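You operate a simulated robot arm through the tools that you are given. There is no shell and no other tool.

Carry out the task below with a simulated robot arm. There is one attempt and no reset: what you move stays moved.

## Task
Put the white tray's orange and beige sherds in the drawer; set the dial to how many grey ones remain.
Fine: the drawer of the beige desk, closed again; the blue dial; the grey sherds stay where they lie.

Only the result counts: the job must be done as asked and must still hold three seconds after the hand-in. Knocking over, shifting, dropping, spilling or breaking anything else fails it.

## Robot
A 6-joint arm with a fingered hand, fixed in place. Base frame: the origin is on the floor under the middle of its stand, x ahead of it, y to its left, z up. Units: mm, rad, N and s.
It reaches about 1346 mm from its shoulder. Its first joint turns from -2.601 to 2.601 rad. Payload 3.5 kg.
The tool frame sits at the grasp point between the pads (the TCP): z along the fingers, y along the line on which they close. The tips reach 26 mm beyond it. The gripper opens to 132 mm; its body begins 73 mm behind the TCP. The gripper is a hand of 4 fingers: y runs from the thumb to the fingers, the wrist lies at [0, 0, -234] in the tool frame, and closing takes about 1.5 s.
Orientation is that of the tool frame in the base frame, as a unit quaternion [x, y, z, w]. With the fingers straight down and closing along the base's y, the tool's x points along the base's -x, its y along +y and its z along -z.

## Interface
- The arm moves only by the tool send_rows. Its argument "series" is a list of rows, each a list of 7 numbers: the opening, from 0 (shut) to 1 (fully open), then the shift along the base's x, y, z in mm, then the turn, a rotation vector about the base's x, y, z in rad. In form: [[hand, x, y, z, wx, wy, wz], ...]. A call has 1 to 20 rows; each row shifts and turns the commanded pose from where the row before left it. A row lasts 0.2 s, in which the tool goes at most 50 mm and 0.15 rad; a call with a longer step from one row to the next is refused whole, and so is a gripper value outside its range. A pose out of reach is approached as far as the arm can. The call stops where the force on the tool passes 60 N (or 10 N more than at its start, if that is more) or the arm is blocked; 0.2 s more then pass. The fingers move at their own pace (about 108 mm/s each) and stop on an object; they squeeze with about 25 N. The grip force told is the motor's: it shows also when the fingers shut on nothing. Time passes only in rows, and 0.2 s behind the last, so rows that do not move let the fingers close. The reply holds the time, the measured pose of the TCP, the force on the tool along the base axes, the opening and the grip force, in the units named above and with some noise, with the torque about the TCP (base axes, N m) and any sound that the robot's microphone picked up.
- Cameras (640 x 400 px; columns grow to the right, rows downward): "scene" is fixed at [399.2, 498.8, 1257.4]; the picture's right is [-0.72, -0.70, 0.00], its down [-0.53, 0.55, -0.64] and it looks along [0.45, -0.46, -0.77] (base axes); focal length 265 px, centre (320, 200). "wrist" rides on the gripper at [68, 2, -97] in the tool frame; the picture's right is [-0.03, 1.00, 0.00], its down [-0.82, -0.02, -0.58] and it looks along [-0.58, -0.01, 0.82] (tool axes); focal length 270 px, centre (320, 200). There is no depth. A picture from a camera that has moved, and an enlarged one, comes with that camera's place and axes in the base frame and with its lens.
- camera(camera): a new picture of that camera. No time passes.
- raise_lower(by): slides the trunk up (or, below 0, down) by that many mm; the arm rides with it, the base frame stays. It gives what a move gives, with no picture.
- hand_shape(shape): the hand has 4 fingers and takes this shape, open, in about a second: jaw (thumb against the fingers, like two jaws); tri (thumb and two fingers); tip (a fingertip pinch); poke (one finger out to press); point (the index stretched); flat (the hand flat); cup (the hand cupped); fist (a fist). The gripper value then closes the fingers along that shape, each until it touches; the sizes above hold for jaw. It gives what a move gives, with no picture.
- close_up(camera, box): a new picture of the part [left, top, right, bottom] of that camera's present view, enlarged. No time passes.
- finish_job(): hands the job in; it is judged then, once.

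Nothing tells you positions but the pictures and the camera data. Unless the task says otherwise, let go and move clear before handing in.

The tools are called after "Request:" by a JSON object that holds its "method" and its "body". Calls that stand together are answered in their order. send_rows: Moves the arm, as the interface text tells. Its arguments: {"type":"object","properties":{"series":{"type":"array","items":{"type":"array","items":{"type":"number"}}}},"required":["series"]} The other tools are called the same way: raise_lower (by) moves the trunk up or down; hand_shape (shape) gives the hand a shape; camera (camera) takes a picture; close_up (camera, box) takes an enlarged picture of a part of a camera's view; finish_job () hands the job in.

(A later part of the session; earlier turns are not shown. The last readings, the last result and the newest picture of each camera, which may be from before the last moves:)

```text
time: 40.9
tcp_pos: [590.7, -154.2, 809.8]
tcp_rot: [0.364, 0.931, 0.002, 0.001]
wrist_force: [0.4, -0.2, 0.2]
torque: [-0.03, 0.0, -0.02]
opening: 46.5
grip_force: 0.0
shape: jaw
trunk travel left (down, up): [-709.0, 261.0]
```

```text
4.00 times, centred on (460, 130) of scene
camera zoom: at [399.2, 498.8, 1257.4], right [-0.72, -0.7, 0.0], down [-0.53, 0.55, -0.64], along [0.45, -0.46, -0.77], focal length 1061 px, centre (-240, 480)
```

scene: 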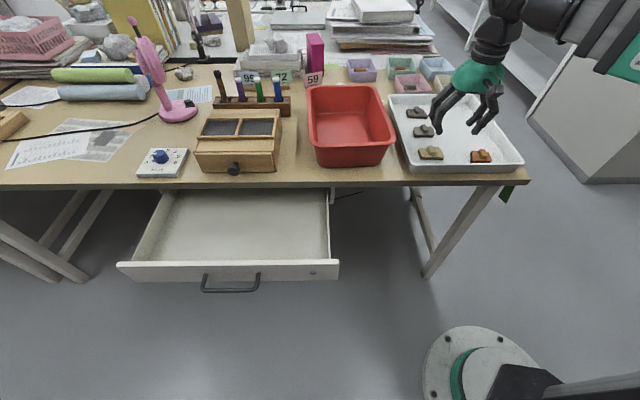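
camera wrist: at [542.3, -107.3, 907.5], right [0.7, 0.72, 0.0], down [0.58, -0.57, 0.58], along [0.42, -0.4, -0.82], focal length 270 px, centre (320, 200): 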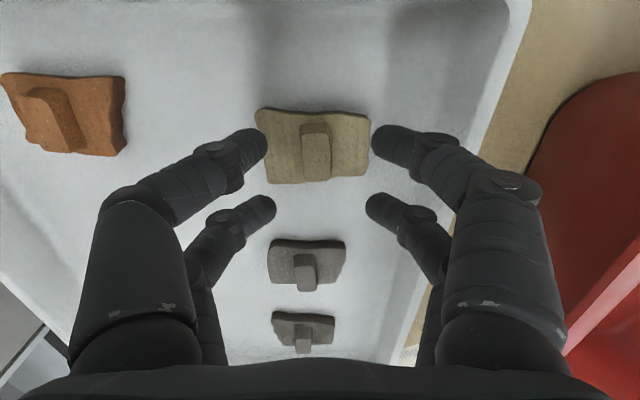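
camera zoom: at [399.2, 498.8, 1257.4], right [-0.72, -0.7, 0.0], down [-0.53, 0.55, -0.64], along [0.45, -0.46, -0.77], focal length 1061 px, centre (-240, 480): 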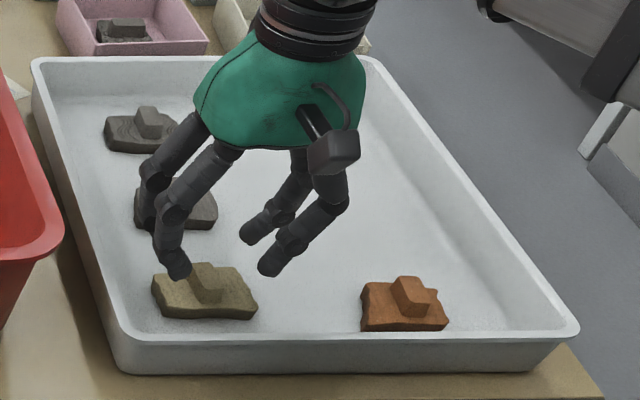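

The beige lug sits between the finger pairs; I'll zoom in to fine-centre before the final descent.

Request:
{"method": "close_up", "body": {"camera": "wrist", "box": [240, 90, 400, 230]}}

Request:
{"method": "close_up", "body": {"camera": "scene", "box": [400, 130, 464, 170]}}

```text
2.86 times, centred on (320, 160) of wrist
camera zoom: at [542.3, -107.3, 907.5], right [0.7, 0.72, 0.0], down [0.58, -0.57, 0.58], along [0.42, -0.4, -0.82], focal length 772 px, centre (320, 314)
```

zoom: 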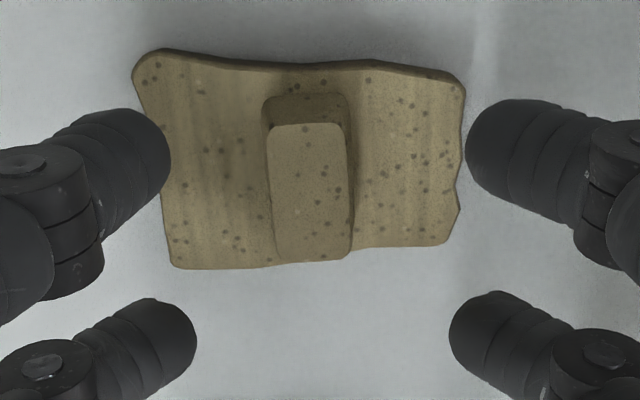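

```text
10.00 times, centred on (432, 150) of scene
camera zoom: at [399.2, 498.8, 1257.4], right [-0.72, -0.7, 0.0], down [-0.53, 0.55, -0.64], along [0.45, -0.46, -0.77], focal length 2652 px, centre (-800, 700)
```

zoom: 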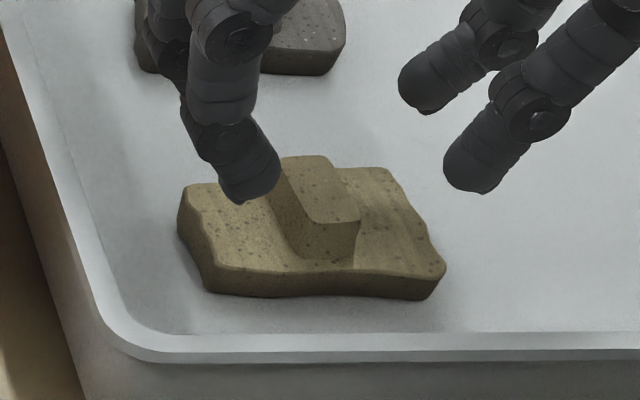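

The lug is centred within ~1 mm. I'll descend in stages, watching force so the tips stop just above the sherd's plate.

Request:
{"method": "raise_lower", "body": {"by": -22}}

Request:
{"method": "close_up", "body": {"camera": "scene", "box": [400, 130, 464, 170]}}

Request:
{"method": "close_up", "body": {"camera": "wrist", "box": [240, 70, 400, 230]}}

```text
time: 41.6
tcp_pos: [591.0, -154.3, 789.5]
tcp_rot: [0.364, 0.931, 0.001, 0.0]
wrist_force: [-1.0, -0.1, -0.6]
torque: [0.02, 0.01, 0.0]
opening: 46.8
grip_force: 0.1
shape: jaw
trunk travel left (down, up): [-687.0, 283.0]
```

```text
10.00 times, centred on (432, 150) of scene
camera zoom: at [399.2, 498.8, 1257.4], right [-0.72, -0.7, 0.0], down [-0.53, 0.55, -0.64], along [0.45, -0.46, -0.77], focal length 2652 px, centre (-800, 700)
```

zoom: 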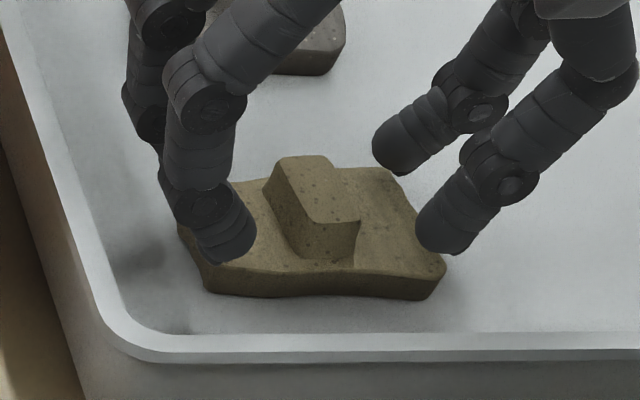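

```text
2.50 times, centred on (320, 150) of wrist
camera zoom: at [542.3, -107.3, 885.4], right [0.7, 0.72, 0.0], down [0.58, -0.57, 0.58], along [0.42, -0.4, -0.82], focal length 676 px, centre (320, 325)
```

zoom: 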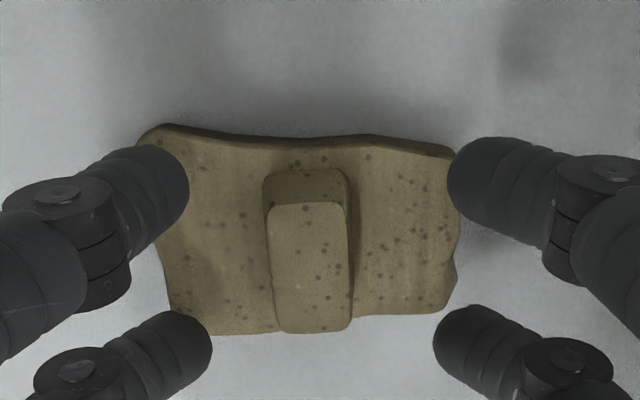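

Tips are about 5 mm above the plate. I'll lower a little more in small steps and check the force.

Request:
{"method": "raise_lower", "body": {"by": -4}}

Request:
{"method": "raise_lower", "body": {"by": -2}}

Request:
{"method": "close_up", "body": {"camera": "scene", "box": [400, 130, 464, 170]}}

```text
time: 42.1
tcp_pos: [591.0, -154.6, 784.6]
tcp_rot: [0.363, 0.932, 0.001, 0.0]
wrist_force: [0.5, -0.4, 0.4]
torque: [-0.04, -0.01, 0.02]
opening: 46.4
grip_force: 0.1
shape: jaw
trunk travel left (down, up): [-683.0, 287.0]
```

```text
time: 42.7
tcp_pos: [590.1, -154.8, 783.6]
tcp_rot: [0.363, 0.932, 0.001, 0.002]
wrist_force: [0.8, -3.3, 22.0]
torque: [-0.56, 0.48, 0.06]
opening: 47.6
grip_force: 0.0
shape: jaw
trunk travel left (down, up): [-681.0, 289.0]
```

```text
10.00 times, centred on (432, 150) of scene
camera zoom: at [399.2, 498.8, 1257.4], right [-0.72, -0.7, 0.0], down [-0.53, 0.55, -0.64], along [0.45, -0.46, -0.77], focal length 2652 px, centre (-800, 700)
```

zoom: 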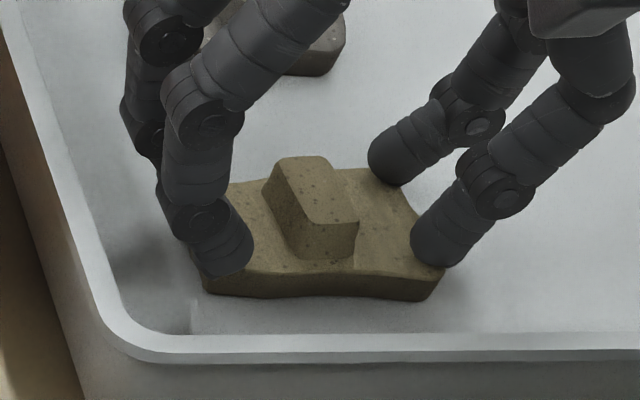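

The fingertips touched the plate (22 N up), so that's the bottom. I'll raise 2 mm and close on the lug.

Request:
{"method": "raise_lower", "body": {"by": 2}}

Request:
{"method": "send_rows", "body": {"series": [[0, 0, 0, 0, 0, 0, 0], [0, 0, 0, 0, 0, 0, 0], [0, 0, 0, 0, 0, 0, 0], [0, 0, 0, 0, 0, 0, 0], [0, 0, 0, 0, 0, 0, 0], [0, 0, 0, 0, 0, 0, 0]]}}

Request:
{"method": "close_up", "body": {"camera": "scene", "box": [400, 130, 464, 170]}}

Request:
{"method": "close_up", "body": {"camera": "wrist", "box": [240, 70, 400, 230]}}

```text
time: 43.2
tcp_pos: [590.6, -154.4, 785.4]
tcp_rot: [0.365, 0.931, 0.001, 0.0]
wrist_force: [0.3, -0.4, 3.3]
torque: [-0.11, 0.04, 0.04]
opening: 47.0
grip_force: 0.0
shape: jaw
trunk travel left (down, up): [-683.0, 287.0]
```

```text
time: 44.6
tcp_pos: [589.2, -154.6, 785.3]
tcp_rot: [0.364, 0.932, 0.002, 0.001]
wrist_force: [-2.0, 0.1, 6.5]
torque: [0.19, 0.02, 0.08]
opening: 9.3
grip_force: 25.3
shape: jaw
trunk travel left (down, up): [-683.0, 287.0]
```

```text
10.00 times, centred on (432, 150) of scene
camera zoom: at [399.2, 498.8, 1257.4], right [-0.72, -0.7, 0.0], down [-0.53, 0.55, -0.64], along [0.45, -0.46, -0.77], focal length 2652 px, centre (-800, 700)
```

zoom: 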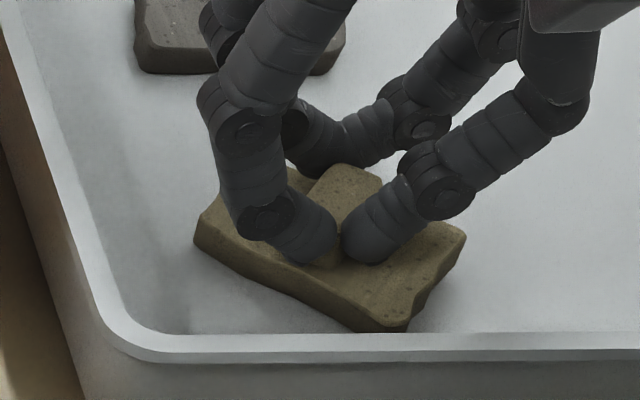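

```text
2.50 times, centred on (320, 150) of wrist
camera zoom: at [541.8, -107.1, 881.8], right [0.7, 0.72, 0.0], down [0.58, -0.57, 0.58], along [0.42, -0.4, -0.82], focal length 676 px, centre (320, 325)
```

zoom: 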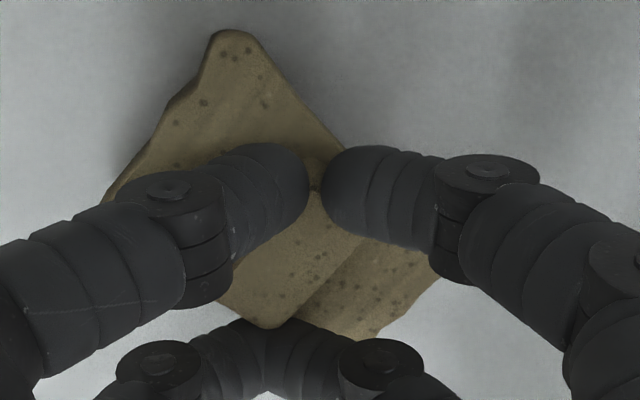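

The back finger pair slipped off the lug's end and twisted the sherd about 35°. I'll open again, rise slightly, and regrasp using just the front finger pair on the lug's middle.

Request:
{"method": "send_rows", "body": {"series": [[0.35, 0, 0, 0, 0, 0, 0], [0.35, 0, 0, 0, 0, 0, 0], [0.35, 0, 0, 0, 0, 0, 0], [0.35, 0, 0, 0, 0, 0, 0]]}}

Request:
{"method": "raise_lower", "body": {"by": 40}}

Request:
{"method": "camera", "body": {"camera": "wrist"}}

Request:
{"method": "close_up", "body": {"camera": "wrist", "box": [240, 70, 400, 230]}}

Request:
{"method": "close_up", "body": {"camera": "scene", "box": [400, 130, 464, 170]}}

```text
time: 45.6
tcp_pos: [591.8, -153.4, 785.1]
tcp_rot: [0.364, 0.931, 0.002, 0.001]
wrist_force: [0.9, 0.0, 1.4]
torque: [-0.03, 0.05, 0.05]
opening: 45.4
grip_force: 0.0
shape: jaw
trunk travel left (down, up): [-683.0, 287.0]
```

```text
time: 46.4
tcp_pos: [590.9, -155.2, 825.4]
tcp_rot: [0.364, 0.931, 0.002, 0.001]
wrist_force: [-0.5, 0.5, 0.0]
torque: [-0.01, 0.0, -0.01]
opening: 45.7
grip_force: 0.1
shape: jaw
trunk travel left (down, up): [-723.0, 247.0]
```

```text
taken
camera wrist: at [542.3, -107.3, 921.5], right [0.7, 0.72, 0.0], down [0.58, -0.57, 0.58], along [0.42, -0.4, -0.82], focal length 270 px, centre (320, 200)
```

wrist: 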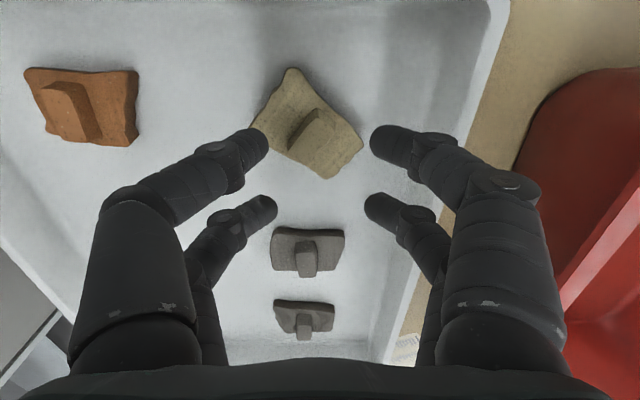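

```text
2.50 times, centred on (320, 150) of wrist
camera zoom: at [542.3, -107.3, 921.5], right [0.7, 0.72, 0.0], down [0.58, -0.57, 0.58], along [0.42, -0.4, -0.82], focal length 676 px, centre (320, 325)
```

zoom: 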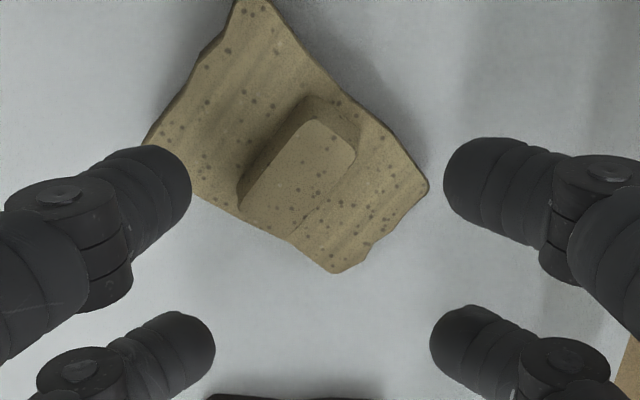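

```text
10.00 times, centred on (432, 150) of scene
camera zoom: at [399.2, 498.8, 1257.4], right [-0.72, -0.7, 0.0], down [-0.53, 0.55, -0.64], along [0.45, -0.46, -0.77], focal length 2652 px, centre (-800, 700)
```

zoom: 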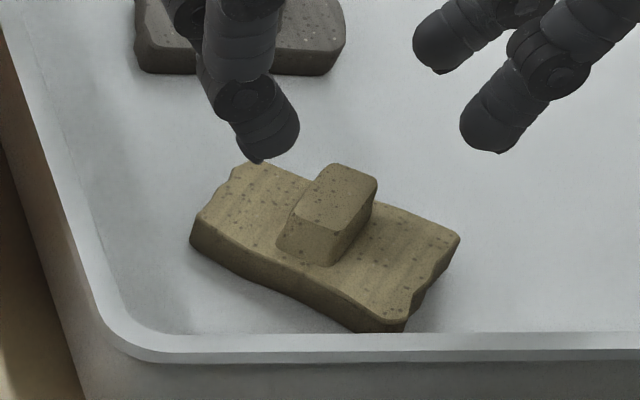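

The beige lug now points along base y, centred near (585, −155). I'll turn the hand ~43° to line up with it and offset so the front finger pair lands on the lug's middle.

Request:
{"method": "send_rows", "body": {"series": [[0.35, -0.9, -3.7, 0, 0, 0, -0.1494], [0.35, -0.9, -3.7, 0, 0, 0, -0.1494], [0.35, -0.9, -3.7, 0, 0, 0, -0.1494], [0.35, -0.9, -3.7, 0, 0, 0, -0.1494], [0.35, -0.9, -3.7, 0, 0, 0, -0.1494], [0.35, 0, 0, 0, 0, 0, 0]]}}

Request:
{"method": "camera", "body": {"camera": "wrist"}}

Request:
{"method": "close_up", "body": {"camera": "wrist", "box": [240, 60, 400, 220]}}

Request:
{"method": "close_up", "body": {"camera": "scene", "box": [380, 80, 540, 180]}}

```text
time: 47.8
tcp_pos: [586.3, -172.1, 824.4]
tcp_rot: [0.679, 0.734, 0.001, 0.002]
wrist_force: [-0.2, -0.2, -0.7]
torque: [-0.03, -0.02, -0.01]
opening: 45.7
grip_force: 0.1
shape: jaw
trunk travel left (down, up): [-723.0, 247.0]
```

```text
taken
camera wrist: at [584.0, -105.0, 921.4], right [1.0, 0.05, 0.0], down [0.04, -0.82, 0.58], along [0.03, -0.58, -0.82], focal length 270 px, centre (320, 200)
```

wrist: 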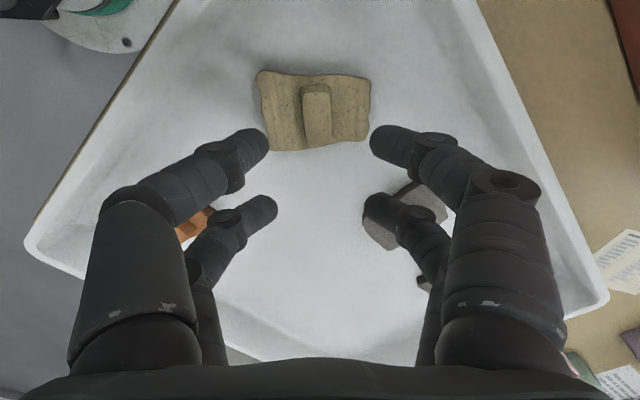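

```text
2.50 times, centred on (320, 140) of wrist
camera zoom: at [584.0, -105.0, 921.4], right [1.0, 0.05, 0.0], down [0.04, -0.82, 0.58], along [0.03, -0.58, -0.82], focal length 676 px, centre (320, 350)
```

zoom: 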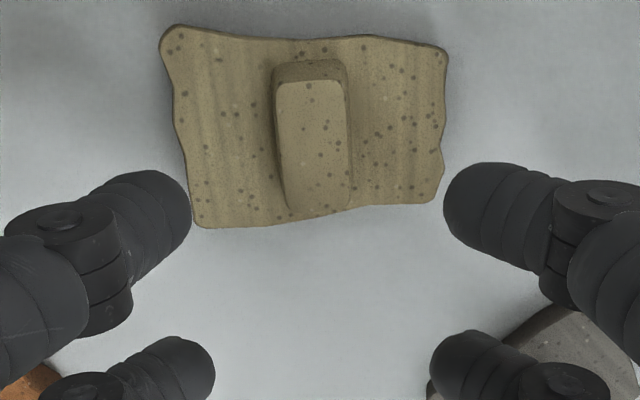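

```text
4.00 times, centred on (460, 130) of scene
camera zoom: at [399.2, 498.8, 1257.4], right [-0.72, -0.7, 0.0], down [-0.53, 0.55, -0.64], along [0.45, -0.46, -0.77], focal length 1061 px, centre (-240, 480)
```

zoom: 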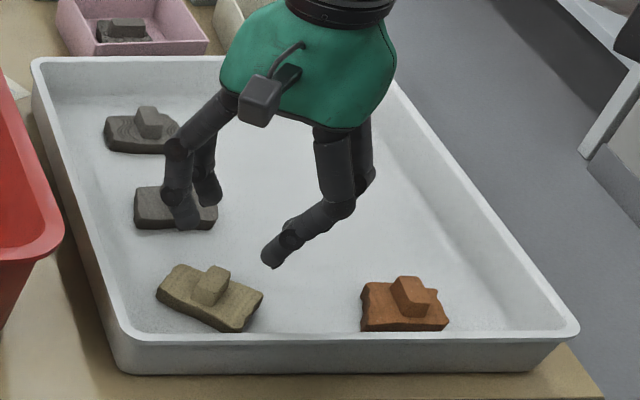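

The lug is now centred on the front finger pair (offset <1 mm) and aligned. I'll descend to just above the plate and close.

Request:
{"method": "raise_lower", "body": {"by": -39}}

Request:
{"method": "close_up", "body": {"camera": "wrist", "box": [220, 60, 420, 260]}}

Request:
{"method": "close_up", "body": {"camera": "scene", "box": [400, 120, 480, 170]}}

```text
time: 48.6
tcp_pos: [586.9, -172.8, 786.4]
tcp_rot: [0.679, 0.734, 0.002, 0.001]
wrist_force: [0.1, -0.8, 0.2]
torque: [-0.04, 0.01, -0.02]
opening: 46.0
grip_force: 0.1
shape: jaw
trunk travel left (down, up): [-684.0, 286.0]
```

```text
2.00 times, centred on (320, 160) of wrist
camera zoom: at [583.9, -104.9, 882.4], right [1.0, 0.05, 0.0], down [0.04, -0.82, 0.58], along [0.03, -0.58, -0.82], focal length 541 px, centre (320, 280)
```

zoom: 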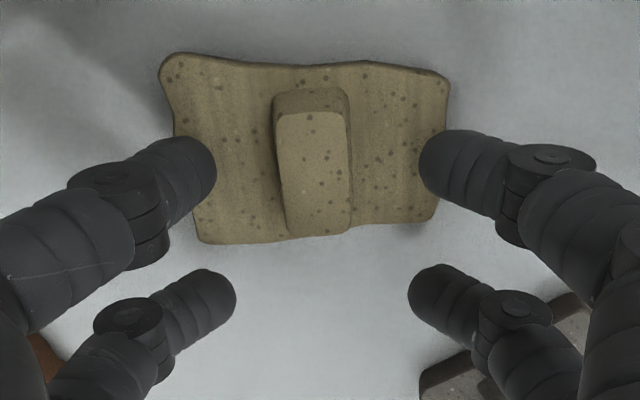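

```text
8.00 times, centred on (440, 145) of scene
camera zoom: at [399.2, 498.8, 1257.4], right [-0.72, -0.7, 0.0], down [-0.53, 0.55, -0.64], along [0.45, -0.46, -0.77], focal length 2122 px, centre (-640, 640)
```

zoom: 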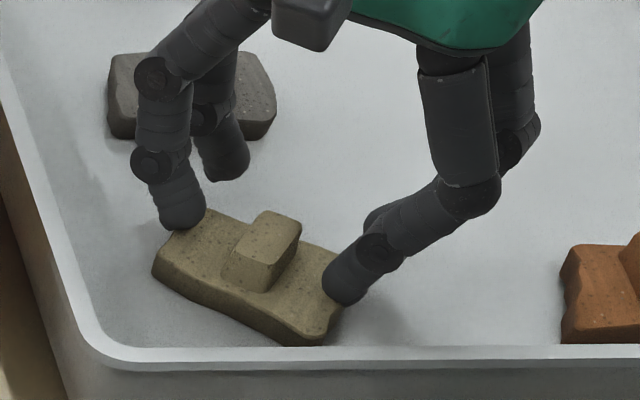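

Front fingers flank the lug's middle. I'll drop 1 mm more and close.

Request:
{"method": "raise_lower", "body": {"by": -1}}

Request:
{"method": "send_rows", "body": {"series": [[0.2, 0, 0, 0, 0, 0, 0], [0.1, 0, 0, 0, 0, 0, 0], [0, 0, 0, 0, 0, 0, 0], [0, 0, 0, 0, 0, 0, 0], [0, 0, 0, 0, 0, 0, 0], [0, 0, 0, 0, 0, 0, 0]]}}

Request:
{"method": "close_up", "body": {"camera": "wrist", "box": [220, 60, 420, 260]}}

Request:
{"method": "close_up", "body": {"camera": "scene", "box": [400, 120, 480, 170]}}

```text
time: 49.1
tcp_pos: [586.9, -172.2, 784.5]
tcp_rot: [0.678, 0.735, 0.001, 0.001]
wrist_force: [-0.5, -0.3, -0.5]
torque: [0.02, 0.04, -0.02]
opening: 46.1
grip_force: 0.0
shape: jaw
trunk travel left (down, up): [-683.0, 287.0]
```

```text
time: 50.5
tcp_pos: [587.5, -173.5, 784.7]
tcp_rot: [0.678, 0.735, 0.002, 0.002]
wrist_force: [-0.7, 0.2, 1.1]
torque: [-0.01, 0.02, 0.06]
opening: 25.9
grip_force: 24.4
shape: jaw
trunk travel left (down, up): [-683.0, 287.0]
```

```text
2.00 times, centred on (320, 160) of wrist
camera zoom: at [583.9, -104.9, 881.5], right [1.0, 0.05, 0.0], down [0.04, -0.82, 0.58], along [0.03, -0.58, -0.82], focal length 541 px, centre (320, 280)
```

zoom: 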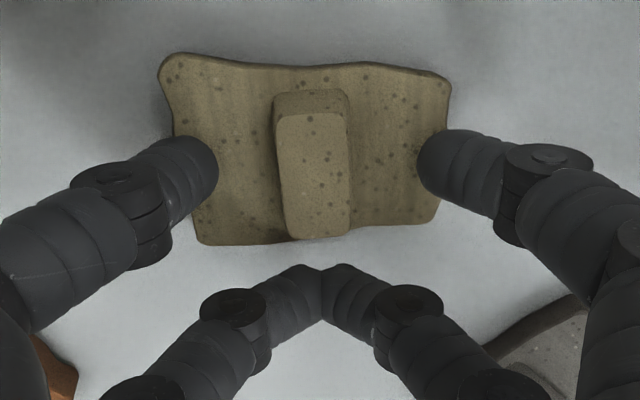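

```text
8.00 times, centred on (440, 145) of scene
camera zoom: at [399.2, 498.8, 1257.4], right [-0.72, -0.7, 0.0], down [-0.53, 0.55, -0.64], along [0.45, -0.46, -0.77], focal length 2122 px, centre (-640, 640)
```

zoom: 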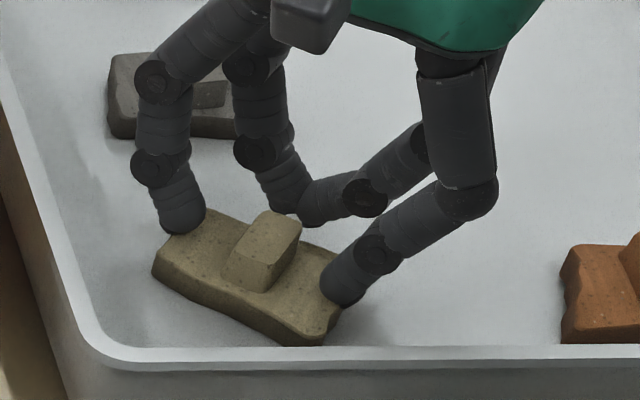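

The front fingers stalled because their tips were resting on the plate. I'll reopen, lift 3 mm and close again.

Request:
{"method": "send_rows", "body": {"series": [[0.35, 0, 0, 0, 0, 0, 0], [0.35, 0, 0, 0, 0, 0, 0], [0.35, 0, 0, 0, 0, 0, 0], [0.35, 0, 0, 0, 0, 0, 0]]}}

Request:
{"method": "raise_lower", "body": {"by": 3}}

Request:
{"method": "send_rows", "body": {"series": [[0.2, 0, 0, 0, 0, 0, 0], [0.1, 0, 0, 0, 0, 0, 0], [0, 0, 0, 0, 0, 0, 0], [0, 0, 0, 0, 0, 0, 0], [0, 0, 0, 0, 0, 0, 0], [0, 0, 0, 0, 0, 0, 0]]}}

Request:
{"method": "close_up", "body": {"camera": "wrist", "box": [220, 60, 420, 260]}}

Request:
{"method": "close_up", "body": {"camera": "scene", "box": [400, 120, 480, 170]}}

```text
time: 51.5
tcp_pos: [587.4, -171.5, 785.9]
tcp_rot: [0.678, 0.735, 0.001, 0.001]
wrist_force: [-0.3, 0.3, -0.3]
torque: [-0.01, 0.0, -0.01]
opening: 45.8
grip_force: 0.0
shape: jaw
trunk travel left (down, up): [-683.0, 287.0]
```

```text
time: 52.1
tcp_pos: [587.4, -173.4, 788.3]
tcp_rot: [0.679, 0.734, 0.002, 0.001]
wrist_force: [0.0, 0.0, 0.6]
torque: [0.01, 0.01, 0.02]
opening: 45.8
grip_force: 0.1
shape: jaw
trunk travel left (down, up): [-686.0, 284.0]
```

```text
time: 53.5
tcp_pos: [585.3, -173.2, 788.2]
tcp_rot: [0.679, 0.734, 0.001, 0.001]
wrist_force: [-0.1, -0.1, 7.9]
torque: [0.15, -0.03, 0.0]
opening: 3.3
grip_force: 24.9
shape: jaw
trunk travel left (down, up): [-686.0, 284.0]
```

```text
2.00 times, centred on (320, 160) of wrist
camera zoom: at [583.6, -104.8, 884.8], right [1.0, 0.05, 0.0], down [0.04, -0.82, 0.58], along [0.03, -0.58, -0.82], focal length 541 px, centre (320, 280)
```

zoom: 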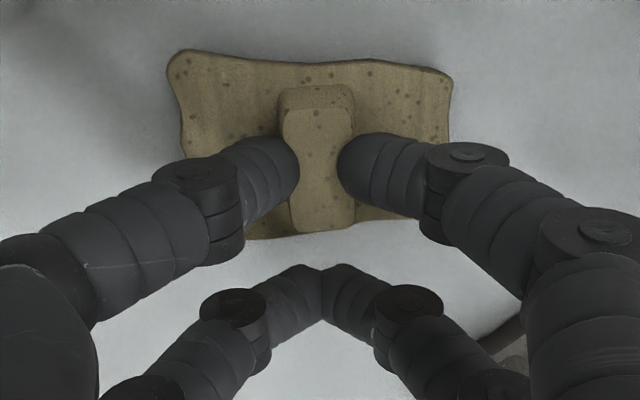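

```text
8.00 times, centred on (440, 145) of scene
camera zoom: at [399.2, 498.8, 1257.4], right [-0.72, -0.7, 0.0], down [-0.53, 0.55, -0.64], along [0.45, -0.46, -0.77], focal length 2122 px, centre (-640, 640)
```

zoom: 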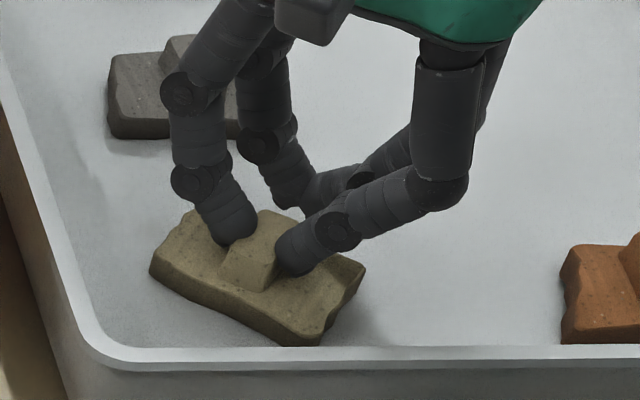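

The front pair now pinches the lug squarely. I'll lift slightly and check that the sherd comes along.

Request:
{"method": "raise_lower", "body": {"by": 25}}

Request:
{"method": "close_up", "body": {"camera": "scene", "box": [400, 120, 480, 170]}}

Request:
{"method": "close_up", "body": {"camera": "wrist", "box": [220, 60, 420, 260]}}

```text
time: 54.2
tcp_pos: [587.4, -172.7, 812.5]
tcp_rot: [0.679, 0.735, 0.001, 0.001]
wrist_force: [-0.2, 0.7, -0.2]
torque: [0.01, 0.0, 0.07]
opening: 2.0
grip_force: 25.4
shape: jaw
trunk travel left (down, up): [-711.0, 259.0]
```

```text
8.00 times, centred on (440, 145) of scene
camera zoom: at [399.2, 498.8, 1257.4], right [-0.72, -0.7, 0.0], down [-0.53, 0.55, -0.64], along [0.45, -0.46, -0.77], focal length 2122 px, centre (-640, 640)
```

zoom: 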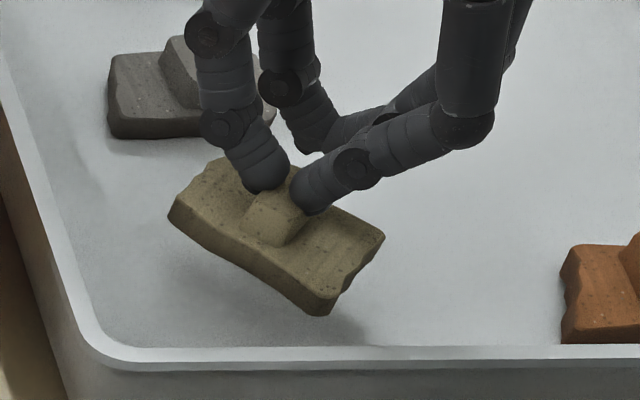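

```text
2.00 times, centred on (320, 160) of wrist
camera zoom: at [583.9, -104.9, 909.4], right [1.0, 0.05, 0.0], down [0.04, -0.82, 0.58], along [0.03, -0.58, -0.82], focal length 541 px, centre (320, 280)
```

zoom: 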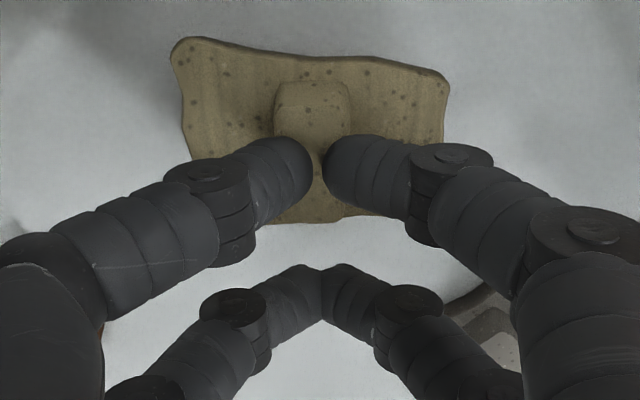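

The sherd lifted, but the tips are pinching only the lug's very top edge and slipping. I'll set it straight back down and regrip lower.

Request:
{"method": "raise_lower", "body": {"by": -24}}

Request:
{"method": "close_up", "body": {"camera": "scene", "box": [400, 120, 480, 170]}}

Request:
{"method": "close_up", "body": {"camera": "wrist", "box": [220, 60, 420, 260]}}

```text
time: 54.9
tcp_pos: [585.7, -173.4, 790.2]
tcp_rot: [0.679, 0.735, 0.002, 0.001]
wrist_force: [-0.2, -0.9, 30.1]
torque: [0.46, 0.1, -0.07]
opening: 3.9
grip_force: 24.9
shape: jaw
trunk travel left (down, up): [-687.0, 283.0]
```

```text
8.00 times, centred on (440, 145) of scene
camera zoom: at [399.2, 498.8, 1257.4], right [-0.72, -0.7, 0.0], down [-0.53, 0.55, -0.64], along [0.45, -0.46, -0.77], focal length 2122 px, centre (-640, 640)
```

zoom: 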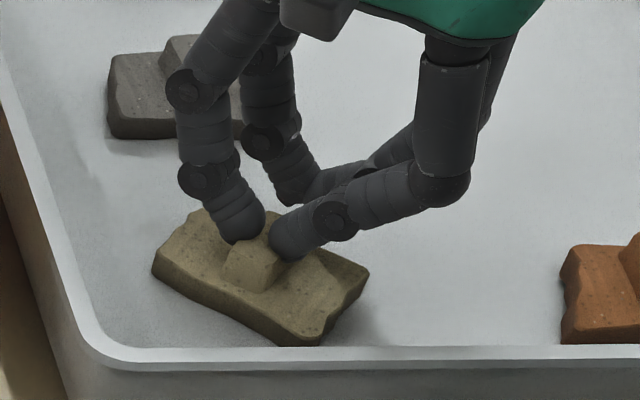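

```text
2.00 times, centred on (320, 160) of wrist
camera zoom: at [582.5, -104.6, 886.9], right [1.0, 0.05, 0.0], down [0.04, -0.82, 0.58], along [0.03, -0.58, -0.82], focal length 541 px, centre (320, 280)
```

zoom: 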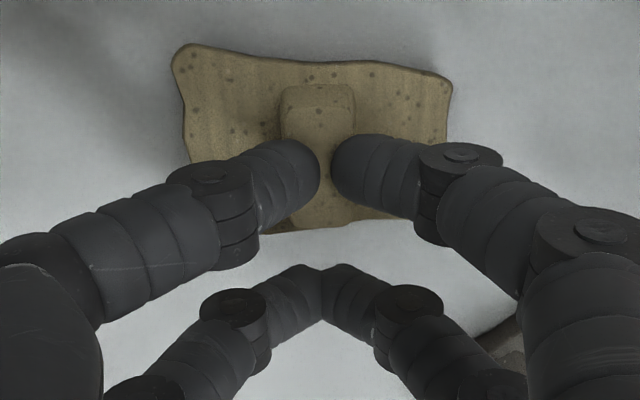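

It's back on the tray. I'll open to a narrow width, then find the lowest height with no plate contact before closing again.

Request:
{"method": "send_rows", "body": {"series": [[0.25, 0, 0, 0, 0, 0, 0], [0.25, 0, 0, 0, 0, 0, 0], [0.25, 0, 0, 0, 0, 0, 0]]}}

Request:
{"method": "close_up", "body": {"camera": "wrist", "box": [220, 60, 420, 260]}}

Request:
{"method": "close_up", "body": {"camera": "scene", "box": [400, 120, 480, 170]}}

```text
time: 55.7
tcp_pos: [587.1, -173.2, 788.5]
tcp_rot: [0.679, 0.734, 0.002, 0.001]
wrist_force: [-1.3, 0.3, -0.1]
torque: [-0.04, 0.01, 0.01]
opening: 32.7
grip_force: 0.0
shape: jaw
trunk travel left (down, up): [-687.0, 283.0]
```

```text
2.00 times, centred on (320, 160) of wrist
camera zoom: at [583.9, -104.9, 885.3], right [1.0, 0.05, 0.0], down [0.04, -0.82, 0.58], along [0.03, -0.58, -0.82], focal length 541 px, centre (320, 280)
```

zoom: 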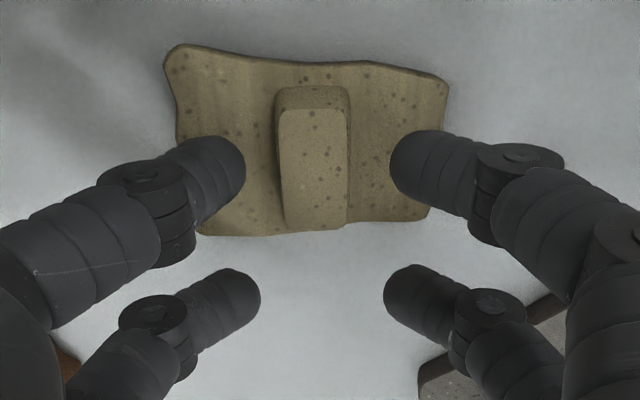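

```text
8.00 times, centred on (440, 145) of scene
camera zoom: at [399.2, 498.8, 1257.4], right [-0.72, -0.7, 0.0], down [-0.53, 0.55, -0.64], along [0.45, -0.46, -0.77], focal length 2122 px, centre (-640, 640)
```

zoom: 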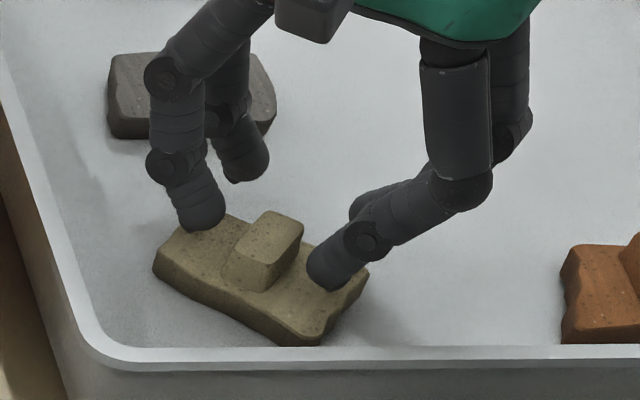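

Alignment is still good. I'll step down in small increments to detect plate contact at this narrower opening.

Request:
{"method": "raise_lower", "body": {"by": -3}}

Request:
{"method": "raise_lower", "body": {"by": -1}}

Request:
{"method": "raise_lower", "body": {"by": -1}}

Request:
{"method": "raise_lower", "body": {"by": -1}}

```text
time: 56.2
tcp_pos: [586.9, -172.2, 785.8]
tcp_rot: [0.678, 0.735, 0.001, 0.002]
wrist_force: [0.1, 0.6, 1.6]
torque: [0.03, 0.04, -0.02]
opening: 32.9
grip_force: 0.0
shape: jaw
trunk travel left (down, up): [-684.0, 286.0]
```

```text
time: 56.7
tcp_pos: [586.3, -173.7, 784.5]
tcp_rot: [0.678, 0.735, 0.001, 0.001]
wrist_force: [-0.8, -0.7, 9.9]
torque: [0.2, 0.22, 0.03]
opening: 33.4
grip_force: 0.1
shape: jaw
trunk travel left (down, up): [-683.0, 287.0]
```

```text
time: 57.2
tcp_pos: [586.9, -172.7, 784.8]
tcp_rot: [0.679, 0.734, 0.002, 0.001]
wrist_force: [-1.2, -1.9, 21.0]
torque: [0.42, 0.31, 0.05]
opening: 34.9
grip_force: 0.1
shape: jaw
trunk travel left (down, up): [-682.0, 288.0]
```

```text
time: 57.7
tcp_pos: [587.0, -172.2, 783.8]
tcp_rot: [0.679, 0.734, 0.001, 0.002]
wrist_force: [-3.1, -0.8, 14.1]
torque: [0.26, 0.27, 0.08]
opening: 13.6
grip_force: 14.1
shape: jaw
trunk travel left (down, up): [-681.0, 289.0]
```

The opening reading jumped to 13.6 mm as I pressed down; I'll look at what happened.

Request:
{"method": "close_up", "body": {"camera": "wrist", "box": [220, 60, 420, 260]}}

Request:
{"method": "close_up", "body": {"camera": "scene", "box": [400, 120, 480, 170]}}

```text
2.00 times, centred on (320, 160) of wrist
camera zoom: at [583.4, -104.8, 879.3], right [1.0, 0.05, 0.0], down [0.04, -0.82, 0.58], along [0.03, -0.58, -0.82], focal length 541 px, centre (320, 280)
```

zoom: 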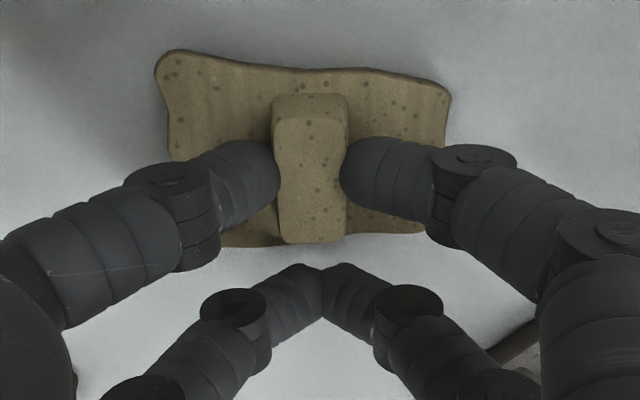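

```text
8.00 times, centred on (440, 145) of scene
camera zoom: at [399.2, 498.8, 1257.4], right [-0.72, -0.7, 0.0], down [-0.53, 0.55, -0.64], along [0.45, -0.46, -0.77], focal length 2122 px, centre (-640, 640)
```

zoom: 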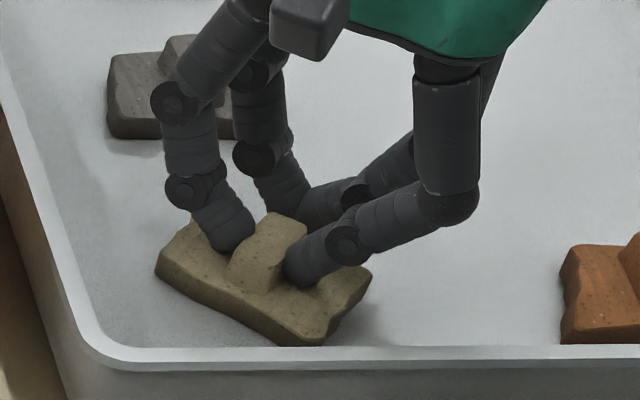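

The hand has closed onto the lug, now lower down on its sides. I'll command full closing to firm it up and check.

Request:
{"method": "send_rows", "body": {"series": [[0, 0, 0, 0, 0, 0, 0], [0, 0, 0, 0, 0, 0, 0], [0, 0, 0, 0, 0, 0, 0], [0, 0, 0, 0, 0, 0, 0]]}}

Request:
{"method": "close_up", "body": {"camera": "wrist", "box": [220, 60, 420, 260]}}

```text
time: 58.7
tcp_pos: [587.7, -172.5, 783.8]
tcp_rot: [0.679, 0.734, 0.001, 0.001]
wrist_force: [-1.2, 0.0, 3.7]
torque: [0.12, 0.09, 0.02]
opening: 12.6
grip_force: 25.2
shape: jaw
trunk travel left (down, up): [-681.0, 289.0]
```

```text
2.00 times, centred on (320, 160) of wrist
camera zoom: at [583.7, -104.8, 879.6], right [1.0, 0.05, 0.0], down [0.04, -0.82, 0.58], along [0.03, -0.58, -0.82], focal length 541 px, centre (320, 280)
```

zoom: 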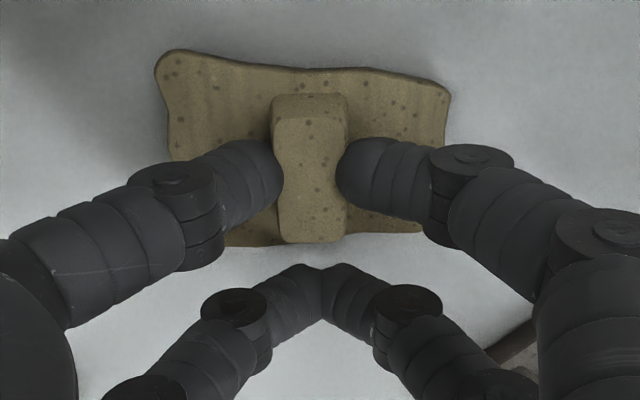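

A firm pinch at 12.6 mm on the lug's sides. Lifting a little to check for slip.

Request:
{"method": "raise_lower", "body": {"by": 12}}

Request:
{"method": "close_up", "body": {"camera": "wrist", "box": [220, 60, 420, 260]}}

Request:
{"method": "close_up", "body": {"camera": "scene", "box": [400, 120, 480, 170]}}

```text
time: 59.3
tcp_pos: [587.6, -172.6, 794.9]
tcp_rot: [0.679, 0.734, 0.002, 0.001]
wrist_force: [-0.2, -0.2, 0.0]
torque: [0.02, 0.0, 0.0]
opening: 12.2
grip_force: 24.8
shape: jaw
trunk travel left (down, up): [-693.0, 277.0]
```

```text
2.00 times, centred on (320, 160) of wrist
camera zoom: at [584.0, -104.9, 891.4], right [1.0, 0.05, 0.0], down [0.04, -0.82, 0.58], along [0.03, -0.58, -0.82], focal length 541 px, centre (320, 280)
```

zoom: 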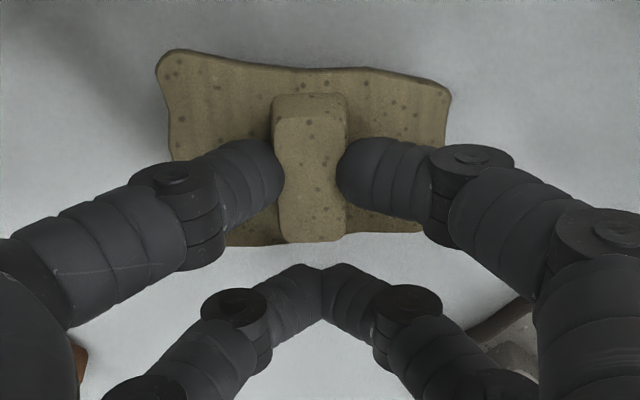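

```text
8.00 times, centred on (440, 145) of scene
camera zoom: at [399.2, 498.8, 1257.4], right [-0.72, -0.7, 0.0], down [-0.53, 0.55, -0.64], along [0.45, -0.46, -0.77], focal length 2122 px, centre (-640, 640)
```

zoom: 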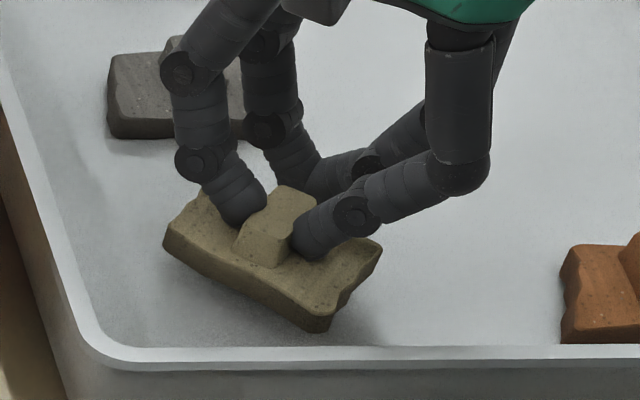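

The grip is solid (no slip). I'll raise to clear the tray and bin, then carry the beige sherd over the open drawer at moderate speed.

Request:
{"method": "raise_lower", "body": {"by": 110}}

Request:
{"method": "send_rows", "body": {"series": [[0, 3, 10, 0, 0, 0, 0], [0, 6, 18, 0, 0, 0, 0], [0, 8, 25, 0, 0, 0, 0], [0, 8, 25, 0, 0, 0, 0], [0, 8, 25, 0, 0, 0, 0], [0, 8, 25, 0, 0, 0, 0], [0, 8, 25, 0, 0, 0, 0], [0, 8, 25, 0, 0, 0, 0], [0, 8, 25, 0, 0, 0, 0], [0, 8, 25, 0, 0, 0, 0], [0, 8, 25, 0, 0, 0, 0], [0, 8, 25, 0, 0, 0, 0], [0, 8, 25, 0, 0, 0, 0], [0, 9, 27, 0, 0, 0, 0], [0, 9, 27, 0, 0, 0, 0], [0, 9, 27, 0, 0, 0, 0], [0, 9, 27, 0, 0, 0, 0], [0, 9, 27, 0, 0, 0, 0], [0, 9, 27, 0, 0, 0, 0], [0, 7, 20, 0, 0, 0, 0]]}}

Request:
{"method": "camera", "body": {"camera": "wrist"}}

Request:
{"method": "camera", "body": {"camera": "scene"}}

```text
time: 60.8
tcp_pos: [587.1, -172.9, 905.1]
tcp_rot: [0.679, 0.734, 0.001, 0.001]
wrist_force: [-0.1, 0.0, -0.2]
torque: [0.0, 0.01, 0.0]
opening: 12.3
grip_force: 24.7
shape: jaw
trunk travel left (down, up): [-803.0, 167.0]
```

```text
time: 65.0
tcp_pos: [746.8, 313.7, 904.3]
tcp_rot: [0.678, 0.735, 0.001, 0.002]
wrist_force: [0.4, 0.2, -1.0]
torque: [0.03, 0.0, 0.0]
opening: 12.1
grip_force: 25.1
shape: jaw
trunk travel left (down, up): [-803.0, 167.0]
```

```text
taken
camera wrist: at [743.2, 381.0, 1001.4], right [1.0, 0.05, 0.0], down [0.04, -0.82, 0.58], along [0.03, -0.58, -0.82], focal length 270 px, centre (320, 200)
```

wrist: 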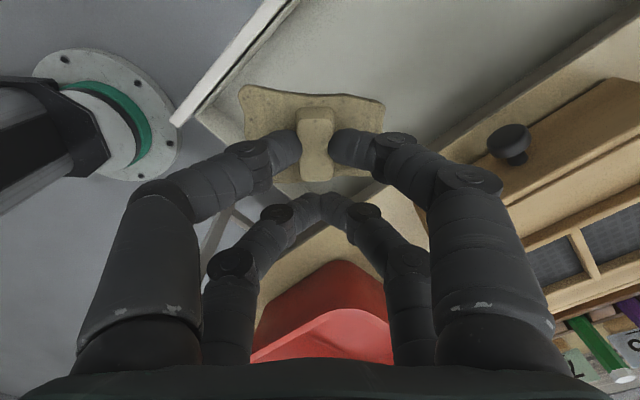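

```text
taken
```

scene: 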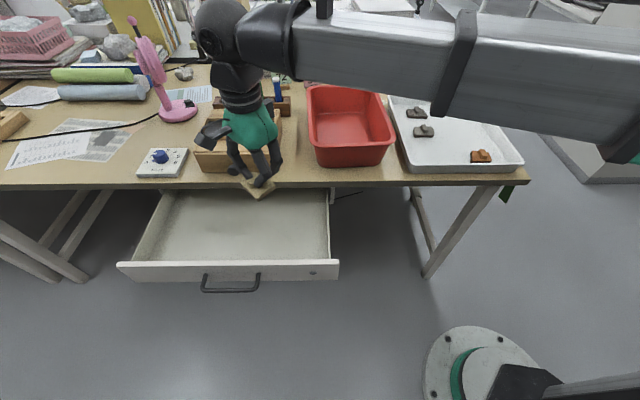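

The beige sherd is held firmly above the drawer's interior (about 360 mm depth line, well inside the side walls). I'll lower it in.

Request:
{"method": "raise_lower", "body": {"by": -215}}

Request:
{"method": "camera", "body": {"camera": "wrist"}}

Request:
{"method": "camera", "body": {"camera": "scene"}}

```text
time: 67.2
tcp_pos: [747.1, 312.4, 690.5]
tcp_rot: [0.679, 0.735, 0.001, 0.001]
wrist_force: [-0.8, 0.6, 0.0]
torque: [-0.02, 0.04, 0.03]
opening: 11.8
grip_force: 25.8
shape: jaw
trunk travel left (down, up): [-588.0, 382.0]
```

```text
taken
camera wrist: at [743.0, 380.5, 786.5], right [1.0, 0.05, 0.0], down [0.04, -0.82, 0.58], along [0.03, -0.58, -0.82], focal length 270 px, centre (320, 200)
```

wrist: 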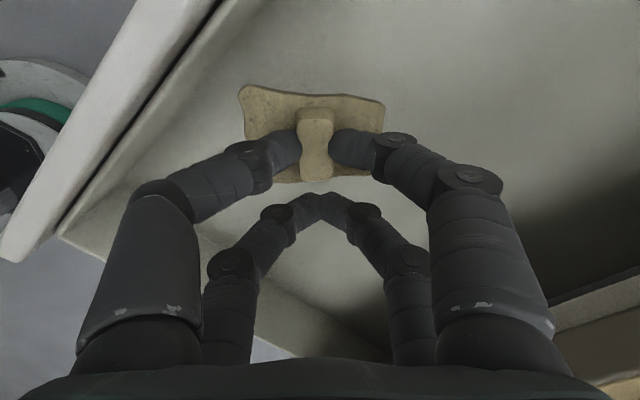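

```text
taken
```

scene: 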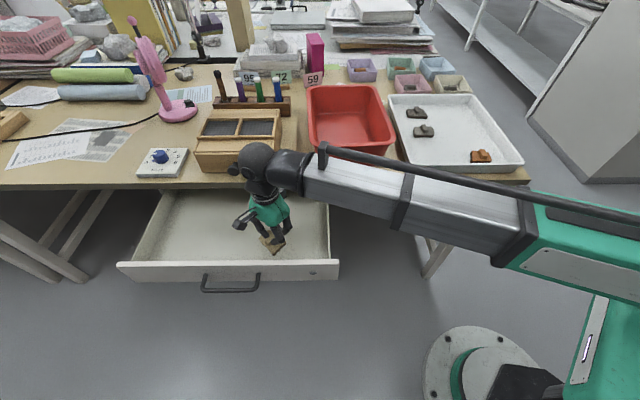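

The sherd is inside the drawer, close to the floor. I'll lower in smaller steps until it touches.

Request:
{"method": "raise_lower", "body": {"by": -30}}

Request:
{"method": "close_up", "body": {"camera": "scene", "box": [200, 180, 340, 280]}}

```text
time: 68.0
tcp_pos: [746.3, 313.6, 658.9]
tcp_rot: [0.679, 0.734, 0.002, 0.001]
wrist_force: [-0.4, -0.1, -1.0]
torque: [-0.02, 0.0, 0.07]
opening: 12.0
grip_force: 24.7
shape: jaw
trunk travel left (down, up): [-558.0, 412.0]
```

```text
4.00 times, centred on (270, 230) of scene
camera zoom: at [399.2, 498.8, 1257.4], right [-0.72, -0.7, 0.0], down [-0.53, 0.55, -0.64], along [0.45, -0.46, -0.77], focal length 1061 px, centre (520, 80)
```

zoom: 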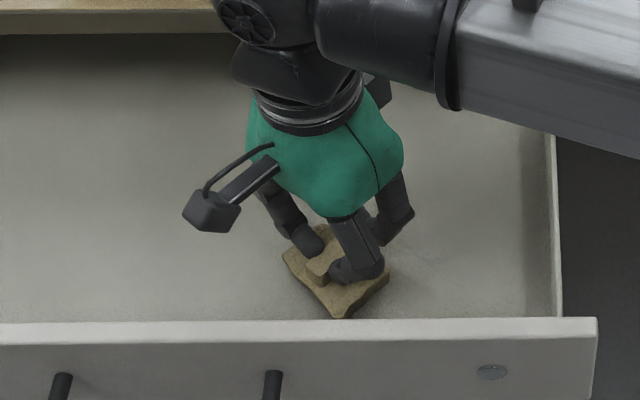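

Good clearance to the front panel. Continuing down in small steps.

Request:
{"method": "raise_lower", "body": {"by": -8}}

Request:
{"method": "raise_lower", "body": {"by": -4}}

Request:
{"method": "raise_lower", "body": {"by": -3}}

```text
time: 68.6
tcp_pos: [747.0, 311.9, 651.3]
tcp_rot: [0.678, 0.735, 0.001, 0.001]
wrist_force: [0.5, -1.0, -1.1]
torque: [0.02, 0.02, 0.03]
opening: 11.9
grip_force: 24.5
shape: jaw
trunk travel left (down, up): [-550.0, 420.0]
```

```text
time: 69.1
tcp_pos: [745.8, 312.6, 650.1]
tcp_rot: [0.679, 0.734, 0.001, 0.0]
wrist_force: [-0.4, 0.6, 18.5]
torque: [0.41, 0.29, 0.04]
opening: 12.7
grip_force: 25.1
shape: jaw
trunk travel left (down, up): [-546.0, 424.0]
```

```text
time: 69.6
tcp_pos: [744.8, 312.1, 646.8]
tcp_rot: [0.679, 0.734, 0.001, 0.001]
wrist_force: [-2.0, -0.7, 41.0]
torque: [0.8, 0.36, 0.12]
opening: 14.4
grip_force: 25.0
shape: jaw
trunk travel left (down, up): [-543.0, 427.0]
```

The sherd is on the drawer floor. I'll ease up 3 mm and release.

Request:
{"method": "raise_lower", "body": {"by": 3}}

Request:
{"method": "send_rows", "body": {"series": [[0.1, 0, 0, 0, 0, 0, 0], [0.2, 0, 0, 0, 0, 0, 0], [0.35, 0, 0, 0, 0, 0, 0], [0.35, 0, 0, 0, 0, 0, 0], [0.35, 0, 0, 0, 0, 0, 0]]}}

Request:
{"method": "raise_lower", "body": {"by": 60}}

Request:
{"method": "camera", "body": {"camera": "wrist"}}

Request:
{"method": "close_up", "body": {"camera": "scene", "box": [200, 180, 340, 280]}}

```text
time: 70.1
tcp_pos: [746.2, 312.9, 648.9]
tcp_rot: [0.679, 0.734, 0.002, 0.001]
wrist_force: [-1.7, -0.4, 16.1]
torque: [0.3, 0.19, 0.02]
opening: 13.5
grip_force: 25.3
shape: jaw
trunk travel left (down, up): [-546.0, 424.0]
```

```text
time: 71.3
tcp_pos: [746.2, 313.2, 649.2]
tcp_rot: [0.678, 0.735, 0.003, 0.002]
wrist_force: [3.1, 1.3, 23.1]
torque: [0.58, 0.08, -0.05]
opening: 41.0
grip_force: 0.1
shape: jaw
trunk travel left (down, up): [-546.0, 424.0]
```

```text
time: 72.3
tcp_pos: [746.8, 312.2, 708.7]
tcp_rot: [0.679, 0.734, 0.001, 0.002]
wrist_force: [0.7, 0.1, -0.1]
torque: [0.0, 0.03, 0.0]
opening: 46.0
grip_force: 0.1
shape: jaw
trunk travel left (down, up): [-606.0, 364.0]
```

```text
taken
camera wrist: at [743.0, 380.6, 804.4], right [1.0, 0.05, 0.0], down [0.04, -0.82, 0.58], along [0.03, -0.58, -0.82], focal length 270 px, centre (320, 200)
```

wrist: 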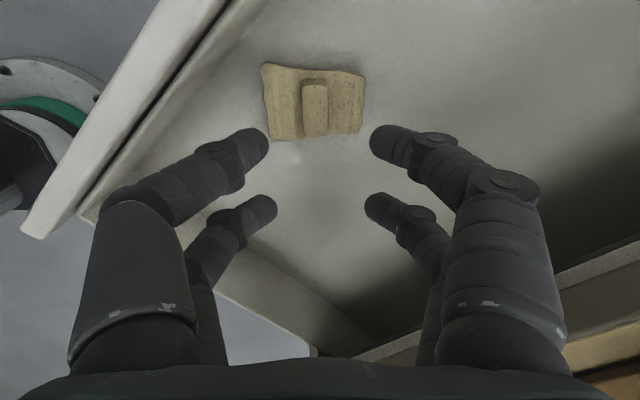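

```text
4.00 times, centred on (270, 230) of scene
camera zoom: at [399.2, 498.8, 1257.4], right [-0.72, -0.7, 0.0], down [-0.53, 0.55, -0.64], along [0.45, -0.46, -0.77], focal length 1061 px, centre (520, 80)
```

zoom: 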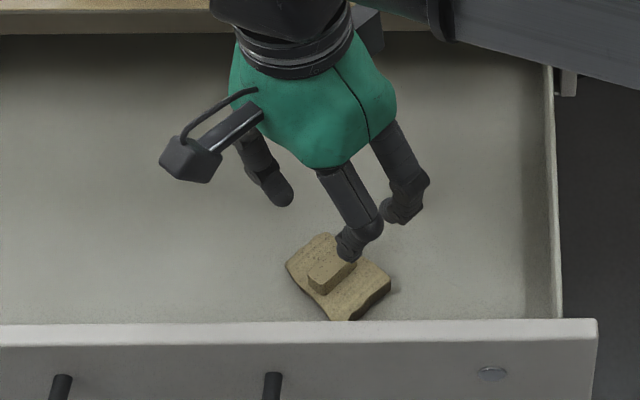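

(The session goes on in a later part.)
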